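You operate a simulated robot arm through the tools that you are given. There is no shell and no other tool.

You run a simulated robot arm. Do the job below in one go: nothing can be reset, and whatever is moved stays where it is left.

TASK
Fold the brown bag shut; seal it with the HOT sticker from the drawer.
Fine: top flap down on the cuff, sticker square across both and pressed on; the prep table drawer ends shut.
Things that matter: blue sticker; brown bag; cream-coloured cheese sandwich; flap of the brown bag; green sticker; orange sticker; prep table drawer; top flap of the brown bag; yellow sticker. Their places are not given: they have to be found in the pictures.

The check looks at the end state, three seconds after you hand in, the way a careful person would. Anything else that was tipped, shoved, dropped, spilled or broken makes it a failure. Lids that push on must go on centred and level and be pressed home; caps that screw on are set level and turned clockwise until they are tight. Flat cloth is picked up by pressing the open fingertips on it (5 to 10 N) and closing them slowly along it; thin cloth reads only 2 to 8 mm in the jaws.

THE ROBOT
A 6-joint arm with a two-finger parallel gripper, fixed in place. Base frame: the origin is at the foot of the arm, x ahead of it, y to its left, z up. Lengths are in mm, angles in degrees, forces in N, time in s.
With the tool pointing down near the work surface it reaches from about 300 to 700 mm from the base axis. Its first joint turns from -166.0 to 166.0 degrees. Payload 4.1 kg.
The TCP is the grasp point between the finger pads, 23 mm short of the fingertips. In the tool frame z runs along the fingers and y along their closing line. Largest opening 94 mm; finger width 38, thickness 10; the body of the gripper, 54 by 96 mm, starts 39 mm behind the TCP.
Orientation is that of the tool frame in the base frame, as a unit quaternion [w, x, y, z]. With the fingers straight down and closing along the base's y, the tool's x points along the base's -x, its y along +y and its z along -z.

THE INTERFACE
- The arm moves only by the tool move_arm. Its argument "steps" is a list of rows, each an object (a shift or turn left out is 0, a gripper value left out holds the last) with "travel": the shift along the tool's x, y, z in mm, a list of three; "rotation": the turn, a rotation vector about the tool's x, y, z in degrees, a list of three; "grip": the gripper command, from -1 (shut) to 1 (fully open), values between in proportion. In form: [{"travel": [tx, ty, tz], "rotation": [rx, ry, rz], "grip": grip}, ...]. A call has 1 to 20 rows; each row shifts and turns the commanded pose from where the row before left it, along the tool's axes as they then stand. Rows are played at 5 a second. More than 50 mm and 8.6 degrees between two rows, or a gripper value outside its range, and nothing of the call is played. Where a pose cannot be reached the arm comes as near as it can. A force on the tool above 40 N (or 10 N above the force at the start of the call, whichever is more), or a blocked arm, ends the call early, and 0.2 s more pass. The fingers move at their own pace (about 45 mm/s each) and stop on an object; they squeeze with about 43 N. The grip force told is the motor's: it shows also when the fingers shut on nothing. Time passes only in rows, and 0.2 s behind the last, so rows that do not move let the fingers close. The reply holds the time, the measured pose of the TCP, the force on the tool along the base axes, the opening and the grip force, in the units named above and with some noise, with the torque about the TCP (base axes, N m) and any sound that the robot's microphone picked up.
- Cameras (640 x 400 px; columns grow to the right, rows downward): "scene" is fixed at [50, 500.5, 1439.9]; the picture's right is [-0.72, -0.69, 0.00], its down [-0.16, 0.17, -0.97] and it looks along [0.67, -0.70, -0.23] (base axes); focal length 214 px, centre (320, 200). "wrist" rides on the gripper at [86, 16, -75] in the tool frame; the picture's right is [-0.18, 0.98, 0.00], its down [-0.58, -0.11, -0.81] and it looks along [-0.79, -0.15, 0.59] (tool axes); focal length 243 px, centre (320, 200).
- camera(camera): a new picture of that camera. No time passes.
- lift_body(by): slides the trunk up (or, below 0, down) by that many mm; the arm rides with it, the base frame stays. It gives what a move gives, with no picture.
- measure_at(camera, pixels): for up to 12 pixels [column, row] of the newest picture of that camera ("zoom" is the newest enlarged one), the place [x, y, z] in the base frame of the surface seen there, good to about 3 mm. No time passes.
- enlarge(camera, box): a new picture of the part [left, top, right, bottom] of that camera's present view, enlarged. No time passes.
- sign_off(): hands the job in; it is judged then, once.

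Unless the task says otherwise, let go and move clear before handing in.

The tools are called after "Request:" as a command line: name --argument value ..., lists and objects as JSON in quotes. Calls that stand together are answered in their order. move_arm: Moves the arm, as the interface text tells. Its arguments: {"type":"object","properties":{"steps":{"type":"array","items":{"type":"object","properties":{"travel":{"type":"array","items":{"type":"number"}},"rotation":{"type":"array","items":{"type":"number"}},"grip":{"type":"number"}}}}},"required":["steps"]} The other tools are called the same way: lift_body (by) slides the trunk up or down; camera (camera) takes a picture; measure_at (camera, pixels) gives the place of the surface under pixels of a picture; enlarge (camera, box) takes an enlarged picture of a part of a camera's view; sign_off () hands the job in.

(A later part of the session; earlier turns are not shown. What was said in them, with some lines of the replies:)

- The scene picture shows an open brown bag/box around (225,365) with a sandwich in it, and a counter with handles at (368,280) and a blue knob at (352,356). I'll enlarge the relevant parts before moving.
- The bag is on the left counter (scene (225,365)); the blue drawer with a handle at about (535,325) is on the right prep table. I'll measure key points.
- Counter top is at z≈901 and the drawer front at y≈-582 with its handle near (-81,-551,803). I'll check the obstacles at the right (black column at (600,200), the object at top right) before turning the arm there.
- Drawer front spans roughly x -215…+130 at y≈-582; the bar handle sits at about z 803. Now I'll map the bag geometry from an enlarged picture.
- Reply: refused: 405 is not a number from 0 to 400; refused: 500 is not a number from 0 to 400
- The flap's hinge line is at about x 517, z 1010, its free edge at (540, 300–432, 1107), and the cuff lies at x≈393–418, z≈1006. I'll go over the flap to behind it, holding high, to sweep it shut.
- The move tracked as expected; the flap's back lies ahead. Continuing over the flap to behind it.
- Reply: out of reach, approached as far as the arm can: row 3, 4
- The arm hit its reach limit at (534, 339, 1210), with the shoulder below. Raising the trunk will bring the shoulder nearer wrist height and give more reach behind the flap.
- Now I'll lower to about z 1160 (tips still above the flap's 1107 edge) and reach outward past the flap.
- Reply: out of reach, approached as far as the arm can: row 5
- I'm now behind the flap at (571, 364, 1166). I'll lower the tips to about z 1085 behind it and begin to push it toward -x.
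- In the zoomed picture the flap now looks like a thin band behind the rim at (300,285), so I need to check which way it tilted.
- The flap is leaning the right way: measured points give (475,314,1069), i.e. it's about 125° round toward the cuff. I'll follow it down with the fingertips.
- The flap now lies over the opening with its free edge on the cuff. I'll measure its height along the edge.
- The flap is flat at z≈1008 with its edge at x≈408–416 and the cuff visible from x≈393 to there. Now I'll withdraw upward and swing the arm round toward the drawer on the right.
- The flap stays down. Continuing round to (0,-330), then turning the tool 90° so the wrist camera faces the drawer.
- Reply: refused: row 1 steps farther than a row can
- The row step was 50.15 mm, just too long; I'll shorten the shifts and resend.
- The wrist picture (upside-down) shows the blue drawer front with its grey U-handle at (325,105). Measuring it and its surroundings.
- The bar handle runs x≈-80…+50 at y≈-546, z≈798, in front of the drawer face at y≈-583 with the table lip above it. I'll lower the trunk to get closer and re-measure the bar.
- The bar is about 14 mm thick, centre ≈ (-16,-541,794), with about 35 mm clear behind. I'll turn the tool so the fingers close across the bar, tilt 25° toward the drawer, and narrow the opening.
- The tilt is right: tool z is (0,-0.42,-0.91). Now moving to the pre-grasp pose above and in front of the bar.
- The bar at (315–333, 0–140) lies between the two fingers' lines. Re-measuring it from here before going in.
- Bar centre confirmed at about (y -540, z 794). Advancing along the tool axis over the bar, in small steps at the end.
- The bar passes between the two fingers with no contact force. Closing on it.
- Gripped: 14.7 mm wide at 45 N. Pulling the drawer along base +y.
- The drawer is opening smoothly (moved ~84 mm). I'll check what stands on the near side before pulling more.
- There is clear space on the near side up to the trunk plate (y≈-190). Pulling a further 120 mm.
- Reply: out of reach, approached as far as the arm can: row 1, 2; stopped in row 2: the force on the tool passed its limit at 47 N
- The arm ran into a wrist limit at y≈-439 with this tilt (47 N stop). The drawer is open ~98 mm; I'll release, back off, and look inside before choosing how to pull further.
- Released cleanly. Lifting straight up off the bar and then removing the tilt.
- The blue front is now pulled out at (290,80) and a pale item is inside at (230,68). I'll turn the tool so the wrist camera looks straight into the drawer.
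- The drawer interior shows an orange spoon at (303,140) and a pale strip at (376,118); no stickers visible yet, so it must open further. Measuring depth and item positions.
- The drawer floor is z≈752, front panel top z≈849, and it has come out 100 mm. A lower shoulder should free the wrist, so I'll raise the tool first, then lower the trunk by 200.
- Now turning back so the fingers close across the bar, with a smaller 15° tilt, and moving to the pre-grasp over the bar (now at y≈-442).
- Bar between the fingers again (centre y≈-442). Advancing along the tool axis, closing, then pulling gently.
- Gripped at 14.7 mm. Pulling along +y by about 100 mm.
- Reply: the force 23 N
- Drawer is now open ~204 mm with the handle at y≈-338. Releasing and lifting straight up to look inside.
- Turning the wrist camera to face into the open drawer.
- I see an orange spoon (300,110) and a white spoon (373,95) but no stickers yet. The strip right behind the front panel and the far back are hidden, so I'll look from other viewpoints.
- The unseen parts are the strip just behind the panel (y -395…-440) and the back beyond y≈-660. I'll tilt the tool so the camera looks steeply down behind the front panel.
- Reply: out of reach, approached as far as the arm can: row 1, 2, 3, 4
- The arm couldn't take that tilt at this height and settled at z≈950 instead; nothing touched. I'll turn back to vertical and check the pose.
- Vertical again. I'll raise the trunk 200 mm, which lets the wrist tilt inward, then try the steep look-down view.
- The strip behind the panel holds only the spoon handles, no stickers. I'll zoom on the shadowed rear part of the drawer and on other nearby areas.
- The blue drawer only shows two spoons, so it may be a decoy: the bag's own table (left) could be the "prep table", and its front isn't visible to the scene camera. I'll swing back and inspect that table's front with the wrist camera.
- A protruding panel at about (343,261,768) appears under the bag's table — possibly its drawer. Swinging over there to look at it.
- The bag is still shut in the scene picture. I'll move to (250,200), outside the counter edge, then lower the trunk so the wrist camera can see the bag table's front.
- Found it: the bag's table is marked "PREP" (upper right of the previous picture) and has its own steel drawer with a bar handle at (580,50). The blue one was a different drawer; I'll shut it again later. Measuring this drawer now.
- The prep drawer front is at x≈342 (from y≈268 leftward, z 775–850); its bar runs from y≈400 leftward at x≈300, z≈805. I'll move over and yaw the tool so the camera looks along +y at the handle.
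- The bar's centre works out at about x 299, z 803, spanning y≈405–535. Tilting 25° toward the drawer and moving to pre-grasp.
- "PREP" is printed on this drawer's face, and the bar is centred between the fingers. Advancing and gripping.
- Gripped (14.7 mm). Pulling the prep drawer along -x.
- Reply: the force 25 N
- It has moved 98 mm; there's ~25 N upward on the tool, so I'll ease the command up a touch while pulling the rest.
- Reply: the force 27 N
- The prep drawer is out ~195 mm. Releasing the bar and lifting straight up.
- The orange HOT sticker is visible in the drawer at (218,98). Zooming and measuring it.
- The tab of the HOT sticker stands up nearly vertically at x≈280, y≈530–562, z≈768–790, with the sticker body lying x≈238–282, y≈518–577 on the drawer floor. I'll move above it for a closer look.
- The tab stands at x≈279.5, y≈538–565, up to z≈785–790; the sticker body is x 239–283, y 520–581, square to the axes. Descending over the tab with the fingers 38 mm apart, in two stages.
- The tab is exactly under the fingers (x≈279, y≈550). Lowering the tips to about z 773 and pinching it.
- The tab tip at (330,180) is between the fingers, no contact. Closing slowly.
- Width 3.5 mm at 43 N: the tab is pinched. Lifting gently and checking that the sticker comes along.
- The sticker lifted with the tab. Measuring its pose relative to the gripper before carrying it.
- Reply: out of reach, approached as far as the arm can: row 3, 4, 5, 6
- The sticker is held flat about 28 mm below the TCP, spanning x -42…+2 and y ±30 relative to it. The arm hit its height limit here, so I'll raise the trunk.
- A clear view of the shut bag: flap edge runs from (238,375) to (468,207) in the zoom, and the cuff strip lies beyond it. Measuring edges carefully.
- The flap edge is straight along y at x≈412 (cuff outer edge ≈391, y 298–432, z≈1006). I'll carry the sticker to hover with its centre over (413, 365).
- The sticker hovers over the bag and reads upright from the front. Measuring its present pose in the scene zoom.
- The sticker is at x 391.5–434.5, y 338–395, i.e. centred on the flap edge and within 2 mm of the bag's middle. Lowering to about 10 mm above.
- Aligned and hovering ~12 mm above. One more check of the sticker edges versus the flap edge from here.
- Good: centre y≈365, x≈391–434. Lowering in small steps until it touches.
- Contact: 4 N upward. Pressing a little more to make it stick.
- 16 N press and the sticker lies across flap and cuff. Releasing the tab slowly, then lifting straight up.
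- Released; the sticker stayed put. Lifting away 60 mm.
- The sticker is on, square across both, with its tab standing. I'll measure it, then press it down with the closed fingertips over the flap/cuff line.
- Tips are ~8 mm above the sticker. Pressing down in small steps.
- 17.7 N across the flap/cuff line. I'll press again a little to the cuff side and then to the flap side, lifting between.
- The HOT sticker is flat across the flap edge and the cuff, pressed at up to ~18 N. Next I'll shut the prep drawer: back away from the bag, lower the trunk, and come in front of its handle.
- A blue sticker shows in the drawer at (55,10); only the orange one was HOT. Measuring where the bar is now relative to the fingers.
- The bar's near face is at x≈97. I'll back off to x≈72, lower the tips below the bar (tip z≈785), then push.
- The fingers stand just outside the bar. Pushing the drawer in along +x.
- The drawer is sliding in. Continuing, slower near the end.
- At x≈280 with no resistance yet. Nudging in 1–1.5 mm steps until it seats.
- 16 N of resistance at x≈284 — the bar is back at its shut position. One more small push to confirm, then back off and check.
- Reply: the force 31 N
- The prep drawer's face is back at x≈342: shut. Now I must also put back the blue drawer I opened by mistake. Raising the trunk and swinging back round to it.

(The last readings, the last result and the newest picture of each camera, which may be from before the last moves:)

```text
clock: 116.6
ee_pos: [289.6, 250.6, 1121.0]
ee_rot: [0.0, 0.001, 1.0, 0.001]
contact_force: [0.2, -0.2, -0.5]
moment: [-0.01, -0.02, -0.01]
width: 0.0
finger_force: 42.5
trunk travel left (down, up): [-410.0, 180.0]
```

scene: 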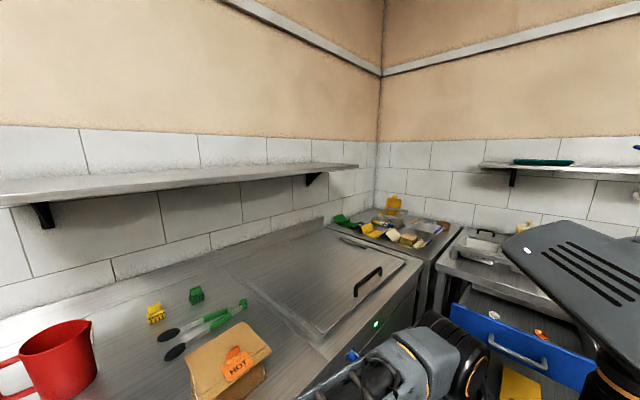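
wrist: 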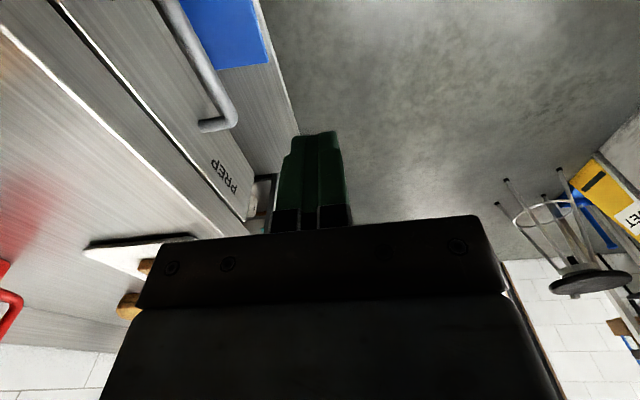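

Request:
move_arm --steps '[{"travel": [-6.7, -41.7, 0]}, {"travel": [-6.7, -41.7, 0]}, {"travel": [-6.7, -41.7, 0]}, {"travel": [-6.7, -41.7, 0]}, {"travel": [-6.7, -41.7, 0]}, {"travel": [-6.7, -41.7, 0]}, {"travel": [6, -40, 0]}, {"travel": [6, -40, 0]}, {"travel": [6, -40, 0]}, {"travel": [6, -40, 0]}, {"travel": [6, -40, 0]}, {"travel": [34, -28, 0]}, {"travel": [34, -28, 0]}, {"travel": [34, -28, 0]}, {"travel": [34, -28, 0]}, {"travel": [34, -28, 0]}]'

Request:
camera --camera "scene"

Request:
enlarge --camera "scene" --box '[140, 280, 320, 400]'

```text
clock: 120.0
ee_pos: [129.0, -339.3, 1120.5]
ee_rot: [0.0, -0.001, 1.0, 0.0]
contact_force: [0.5, -0.4, 0.0]
moment: [0.04, -0.03, 0.0]
width: 0.1
finger_force: 42.4
trunk travel left (down, up): [-410.0, 180.0]
```

```text
taken
```

scene: 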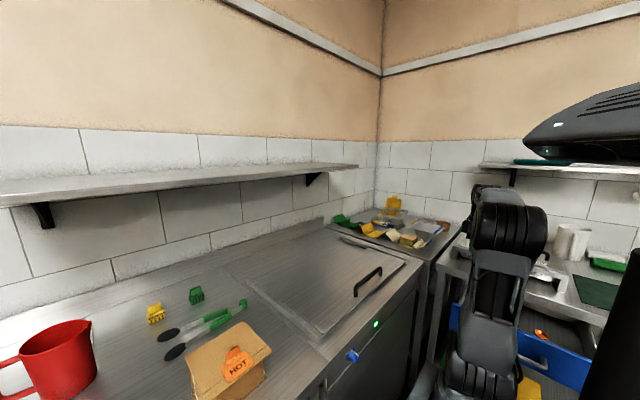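

```text
3.33 times, centred on (230, 340) of scene
```

zoom: 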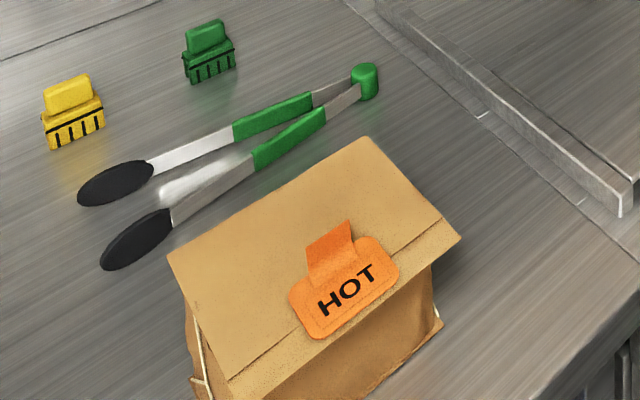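

The bag is shut and sealed in the zoom. Turning the tool so the camera faces the blue drawer.

Request:
move_arm --steps '[{"rotation": [0, 0, 8.2]}, {"rotation": [0, 0, 8.2]}, {"rotation": [0, 0, 8.2]}, {"rotation": [0, 0, 8.2]}, {"rotation": [0, 0, 8.2]}, {"rotation": [0, 0, 8.2]}, {"rotation": [0, 0, 8.2]}, {"rotation": [0, 0, 8.2]}, {"rotation": [0, 0, 8.2]}, {"rotation": [0, 0, 8.2]}, {"rotation": [0, 0, 8]}]'

Request:
camera --camera "wrist"

Request:
measure_at --camera "wrist" --pixels '[[240, 60], [260, 20], [300, 20], [380, 50], [420, 40], [350, 90], [200, 60], [440, 60]]'

```text
clock: 122.4
ee_pos: [130.0, -340.3, 1120.3]
ee_rot: [-0.001, 0.708, 0.706, 0.001]
contact_force: [-0.3, 0.4, 0.0]
moment: [0.01, 0.01, 0.05]
width: 0.0
finger_force: 42.4
trunk travel left (down, up): [-410.0, 180.0]
```

```text
taken
```

wrist: 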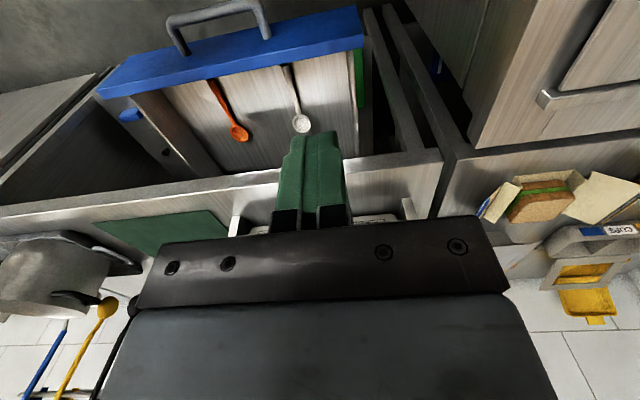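

```text
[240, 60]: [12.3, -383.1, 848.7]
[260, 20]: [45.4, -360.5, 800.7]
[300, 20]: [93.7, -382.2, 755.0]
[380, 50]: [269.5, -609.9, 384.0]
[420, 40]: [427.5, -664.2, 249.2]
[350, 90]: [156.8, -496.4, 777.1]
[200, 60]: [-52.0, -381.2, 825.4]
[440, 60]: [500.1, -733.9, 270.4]
```

The blue face is at y≈-381. I'll lower the trunk, put the closed fingertips in front of the panel at x≈125 (clear of the handle), and push it in along -y.

Request:
lift_body --by -170

Request:
move_arm --steps '[{"travel": [4, -5, 40]}, {"travel": [0, 0, 40]}, {"travel": [0, 0, 30]}, {"travel": [0, 0, 15]}, {}]'

Request:
camera --camera "wrist"

Request:
camera --camera "scene"

```text
clock: 124.3
ee_pos: [130.7, -341.1, 949.6]
ee_rot: [-0.001, 0.707, 0.707, 0.001]
contact_force: [-0.1, 0.0, -0.2]
moment: [0.0, 0.03, 0.02]
width: 0.1
finger_force: 42.7
trunk travel left (down, up): [-240.0, 350.0]
```

```text
clock: 125.5
ee_pos: [123.9, -334.9, 824.8]
ee_rot: [0.0, 0.706, 0.708, 0.0]
contact_force: [-0.3, 0.0, 0.4]
moment: [0.0, -0.03, 0.03]
width: 0.2
finger_force: 42.1
trunk travel left (down, up): [-240.0, 350.0]
```

```text
taken
```

wrist: 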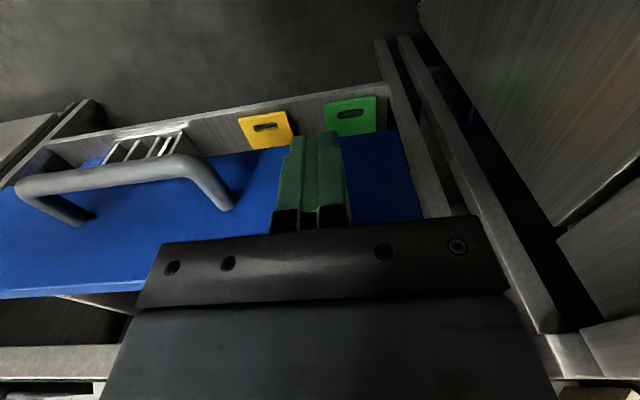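

```text
taken
```

scene: 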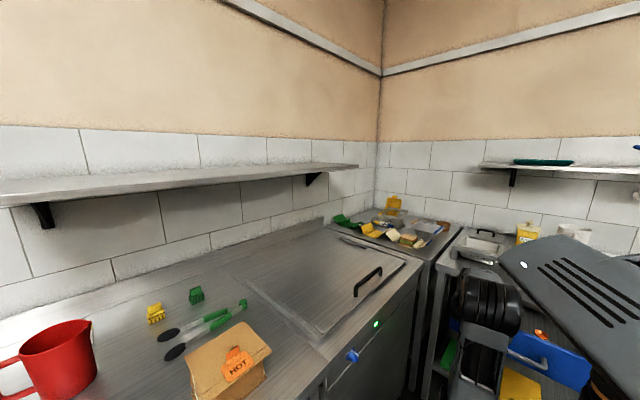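

The closed fingers stand in front of the blue panel, right of the handle. Pushing it in.

Request:
move_arm --steps '[{"travel": [-12, 0, 0]}, {"travel": [-12, 0, 0]}, {"travel": [-10, 0, 0]}, {"travel": [-14, 0, 0]}, {"travel": [-14, 0, 0]}, {"travel": [-14, 0, 0]}, {"travel": [-14, 0, 0]}, {"travel": [-14, 0, 0]}, {"travel": [-14, 0, 0]}, {"travel": [-12, 0, 0]}]'

Request:
camera --camera "wrist"

Request:
measure_at --camera "wrist" --pixels '[[100, 170], [200, 180], [240, 180], [380, 170], [150, 230]]'

```text
clock: 127.7
ee_pos: [126.6, -466.7, 825.0]
ee_rot: [-0.001, 0.707, 0.708, 0.0]
contact_force: [0.2, 0.7, 0.4]
moment: [0.04, 0.01, -0.01]
width: 0.2
finger_force: 42.3
trunk travel left (down, up): [-240.0, 350.0]
```

```text
taken
```

wrist: 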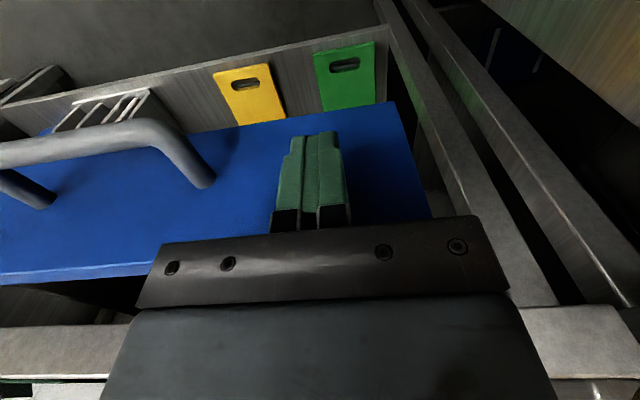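

```text
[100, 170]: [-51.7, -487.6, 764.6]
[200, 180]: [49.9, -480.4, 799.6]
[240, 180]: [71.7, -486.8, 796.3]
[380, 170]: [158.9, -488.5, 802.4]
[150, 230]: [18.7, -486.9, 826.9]
```

The face is at y≈-487 now. For the last stretch I'll push on the handle bar instead (so the gripper body stays clear of the table lip): back off, shift to the bar's middle, and lower the tips.

Request:
move_arm --steps '[{"travel": [20, 0, 0]}, {"travel": [42, 0, 0]}, {"travel": [0, -47, 0]}, {"travel": [0, -48, 0]}, {"travel": [0, -47, 0]}, {"travel": [0, 0, 14]}, {}]'

Request:
camera --camera "wrist"

Request:
measure_at --camera "wrist" --pixels '[[250, 150], [260, 155], [350, 140], [380, 140], [230, 150], [370, 130]]'

```text
clock: 129.3
ee_pos: [-16.5, -402.8, 812.6]
ee_rot: [-0.001, 0.706, 0.708, 0.001]
contact_force: [0.1, 0.0, -0.4]
moment: [0.0, 0.02, 0.0]
width: 0.1
finger_force: 42.8
trunk travel left (down, up): [-240.0, 350.0]
```

```text
taken
```

wrist: 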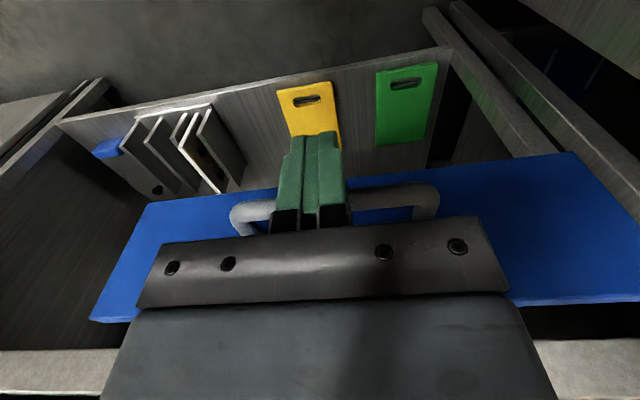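

```text
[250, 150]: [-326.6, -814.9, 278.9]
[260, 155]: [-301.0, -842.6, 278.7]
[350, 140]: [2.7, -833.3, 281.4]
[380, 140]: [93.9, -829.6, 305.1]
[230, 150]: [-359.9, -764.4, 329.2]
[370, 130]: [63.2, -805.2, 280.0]
```

The bar is right behind the fingers at row ~205. Pushing along -y.

Request:
move_arm --steps '[{"travel": [-10, 0, 0]}, {"travel": [-8, 0, 0]}, {"travel": [-12, 0, 0]}, {"travel": [-12, 0, 0]}, {"travel": [-12, 0, 0]}, {"travel": [-12, 0, 0]}, {"travel": [-10, 0, 0]}, {"travel": [-8, 0, 0]}, {"travel": [-7, 0, 0]}, {"travel": [-6, 0, 0]}, {"travel": [-5, 0, 0]}]'

Request:
camera --camera "wrist"

```text
clock: 131.7
ee_pos: [-17.5, -506.0, 811.6]
ee_rot: [0.0, 0.706, 0.708, 0.0]
contact_force: [0.3, 0.2, 0.6]
moment: [-0.03, 0.0, -0.04]
width: 0.0
finger_force: 42.2
trunk travel left (down, up): [-240.0, 350.0]
```

```text
taken
```

wrist: 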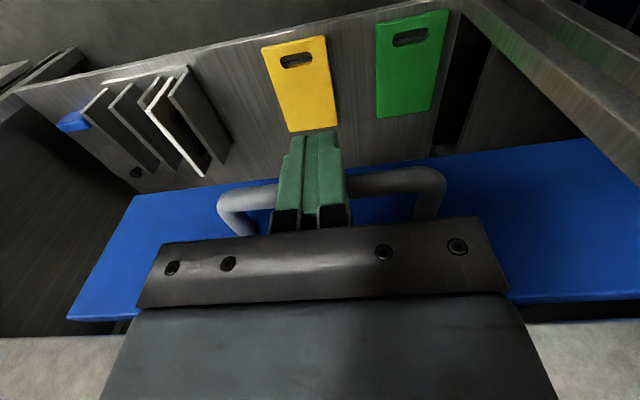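

Almost in (y≈-506). Nudging to the stop in small steps.

Request:
move_arm --steps '[{"travel": [-2.5, 0, 0]}, {"travel": [-2.5, 0, 0]}, {"travel": [-1.5, 0, 0]}, {"travel": [-1, 0, 0]}, {"travel": [-1, 0, 0]}, {}]'

```text
clock: 133.1
ee_pos: [-16.2, -514.5, 809.4]
ee_rot: [-0.001, 0.707, 0.707, 0.002]
contact_force: [1.4, 13.7, -6.2]
moment: [0.34, -0.02, 0.01]
width: 0.0
finger_force: 42.2
trunk travel left (down, up): [-240.0, 350.0]
```

13.7 N of resistance at y≈-514.5, where the shut position should be. A final small push, then withdraw and verify.

Request:
move_arm --steps '[{"travel": [-0.8, 0, 0]}, {}, {}]'

Request:
move_arm --steps '[{"travel": [5, 0, 0]}, {"travel": [20, 0, 0]}, {"travel": [40, 0, 0]}, {"travel": [40, 0, 0]}, {"travel": [20, 0, -35]}, {"travel": [20, 0, -40]}, {"travel": [0, 0, -40]}, {"travel": [0, 0, -40]}]'

Request:
camera --camera "wrist"

Request:
camera --camera "scene"

```text
clock: 133.9
ee_pos: [-17.2, -512.9, 809.9]
ee_rot: [-0.001, 0.707, 0.707, 0.002]
contact_force: [0.6, 25.0, -9.8]
moment: [0.62, 0.0, -0.03]
width: 0.3
finger_force: 43.1
trunk travel left (down, up): [-240.0, 350.0]
```

```text
clock: 135.7
ee_pos: [-16.3, -370.4, 964.9]
ee_rot: [-0.001, 0.707, 0.707, 0.0]
contact_force: [0.7, -0.4, 0.5]
moment: [0.01, 0.02, 0.04]
width: 0.0
finger_force: 42.7
trunk travel left (down, up): [-240.0, 350.0]
```

```text
taken
```

wrist: 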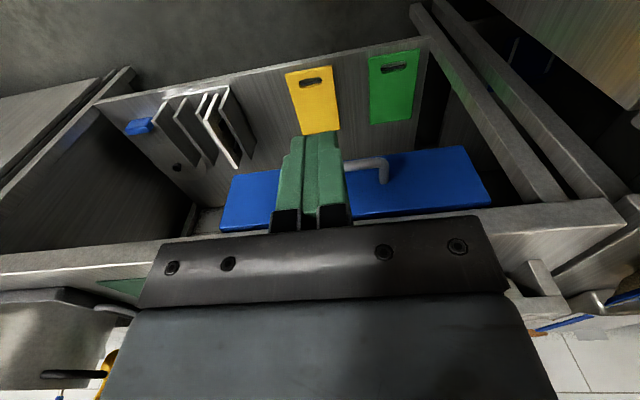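

```text
taken
```

scene: 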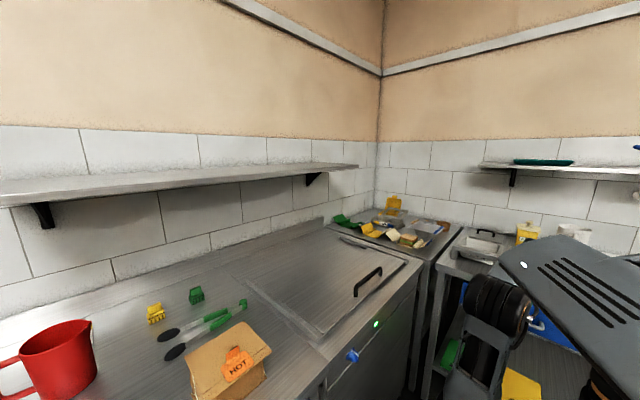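

Request:
measure_at --camera "wrist" --pixels '[[255, 190], [240, 210], [420, 180], [460, 170], [370, 165], [470, 195], [440, 215], [230, 195]]'

Request:
lift_body --by 200

Request:
camera --camera "wrist"

Request:
camera --camera "scene"

Request:
enlarge --camera "wrist" --box '[160, 40, 500, 240]'

```text
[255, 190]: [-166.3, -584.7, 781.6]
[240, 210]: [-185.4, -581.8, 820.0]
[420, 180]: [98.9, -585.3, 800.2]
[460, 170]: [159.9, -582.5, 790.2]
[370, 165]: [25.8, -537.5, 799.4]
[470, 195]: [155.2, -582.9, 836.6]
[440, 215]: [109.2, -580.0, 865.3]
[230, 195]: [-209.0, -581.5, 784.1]
```

```text
clock: 137.9
ee_pos: [-16.0, -371.3, 1165.0]
ee_rot: [-0.001, 0.707, 0.707, 0.0]
contact_force: [0.2, -0.3, -0.4]
moment: [-0.03, 0.0, 0.03]
width: 0.0
finger_force: 42.1
trunk travel left (down, up): [-440.0, 150.0]
```

```text
taken
```

wrist: 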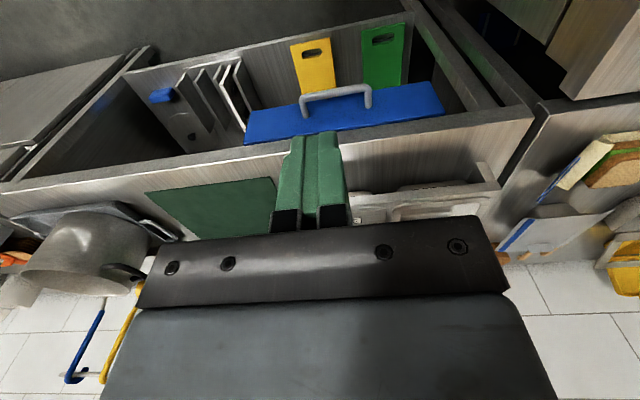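

```text
taken
```

scene: 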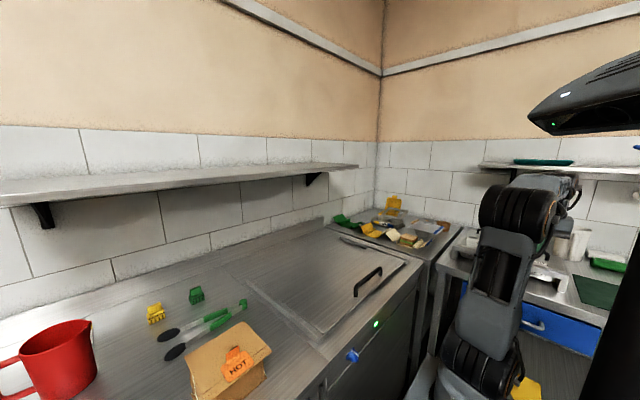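

```text
1.88 times, centred on (330, 140) of wrist
```

zoom: 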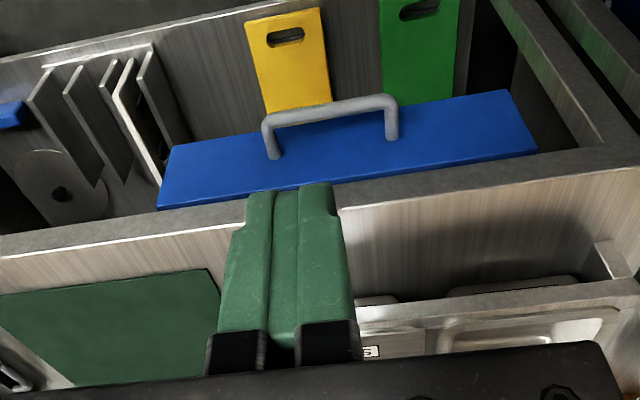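

The blue drawer's face reads y≈-583 again, the same as at the start, so it is shut. A last zoom on the bag before handing in.

Request:
enlarge --camera "scene" --box '[180, 310, 290, 400]'

Request:
measure_at --camera "zoom" --pixels '[[255, 265], [285, 308], [330, 290], [395, 240], [375, 200], [340, 255], [200, 370], [460, 180], [250, 200], [400, 120]]'

```text
4.44 times, centred on (235, 355) of scene
```

zoom: 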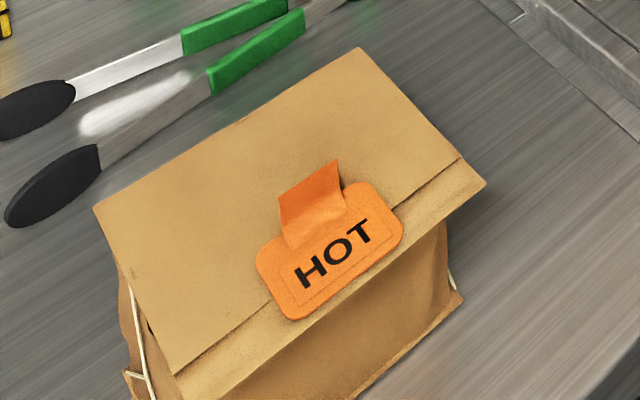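

```text
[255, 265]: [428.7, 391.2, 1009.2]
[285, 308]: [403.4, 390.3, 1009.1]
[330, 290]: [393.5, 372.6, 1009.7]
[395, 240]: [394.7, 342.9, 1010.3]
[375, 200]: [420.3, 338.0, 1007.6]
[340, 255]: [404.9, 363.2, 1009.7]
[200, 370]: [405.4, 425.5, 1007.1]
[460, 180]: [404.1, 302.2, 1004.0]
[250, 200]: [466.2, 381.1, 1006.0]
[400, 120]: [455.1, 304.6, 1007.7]
```

The flap lies flat on the cuff at z≈1006. The HOT sticker is square across both (x≈392–433, y≈338–392). Both drawers are shut and the arm is clear, so I'm handing in.

Request:
sign_off

```text
The job is handed in.
```

The brown bag is folded shut and sealed with the orange HOT sticker, and the prep table drawer is shut again. I've handed the job in; no verdict has come back yet.

- **Bag:** the top flap lies flat, with its edge resting on the cuff.
- **Sticker:** it sits square across the flap edge, about half on the flap and half on the cuff. I pressed it on at three spots, up to about 18 N. Its pull tab is still standing up on the flap side.
- **Prep table drawer:** its front is back where it was before I opened it.
- **Wrong drawer opened first:** I opened the blue drawer on the other table by mistake. It held only two spoons. I pushed it shut again, and its front measures the same as at the start.

The last scene picture showed nothing else on the counters tipped or moved. The spoons in the blue drawer may have shifted slightly when it slid.
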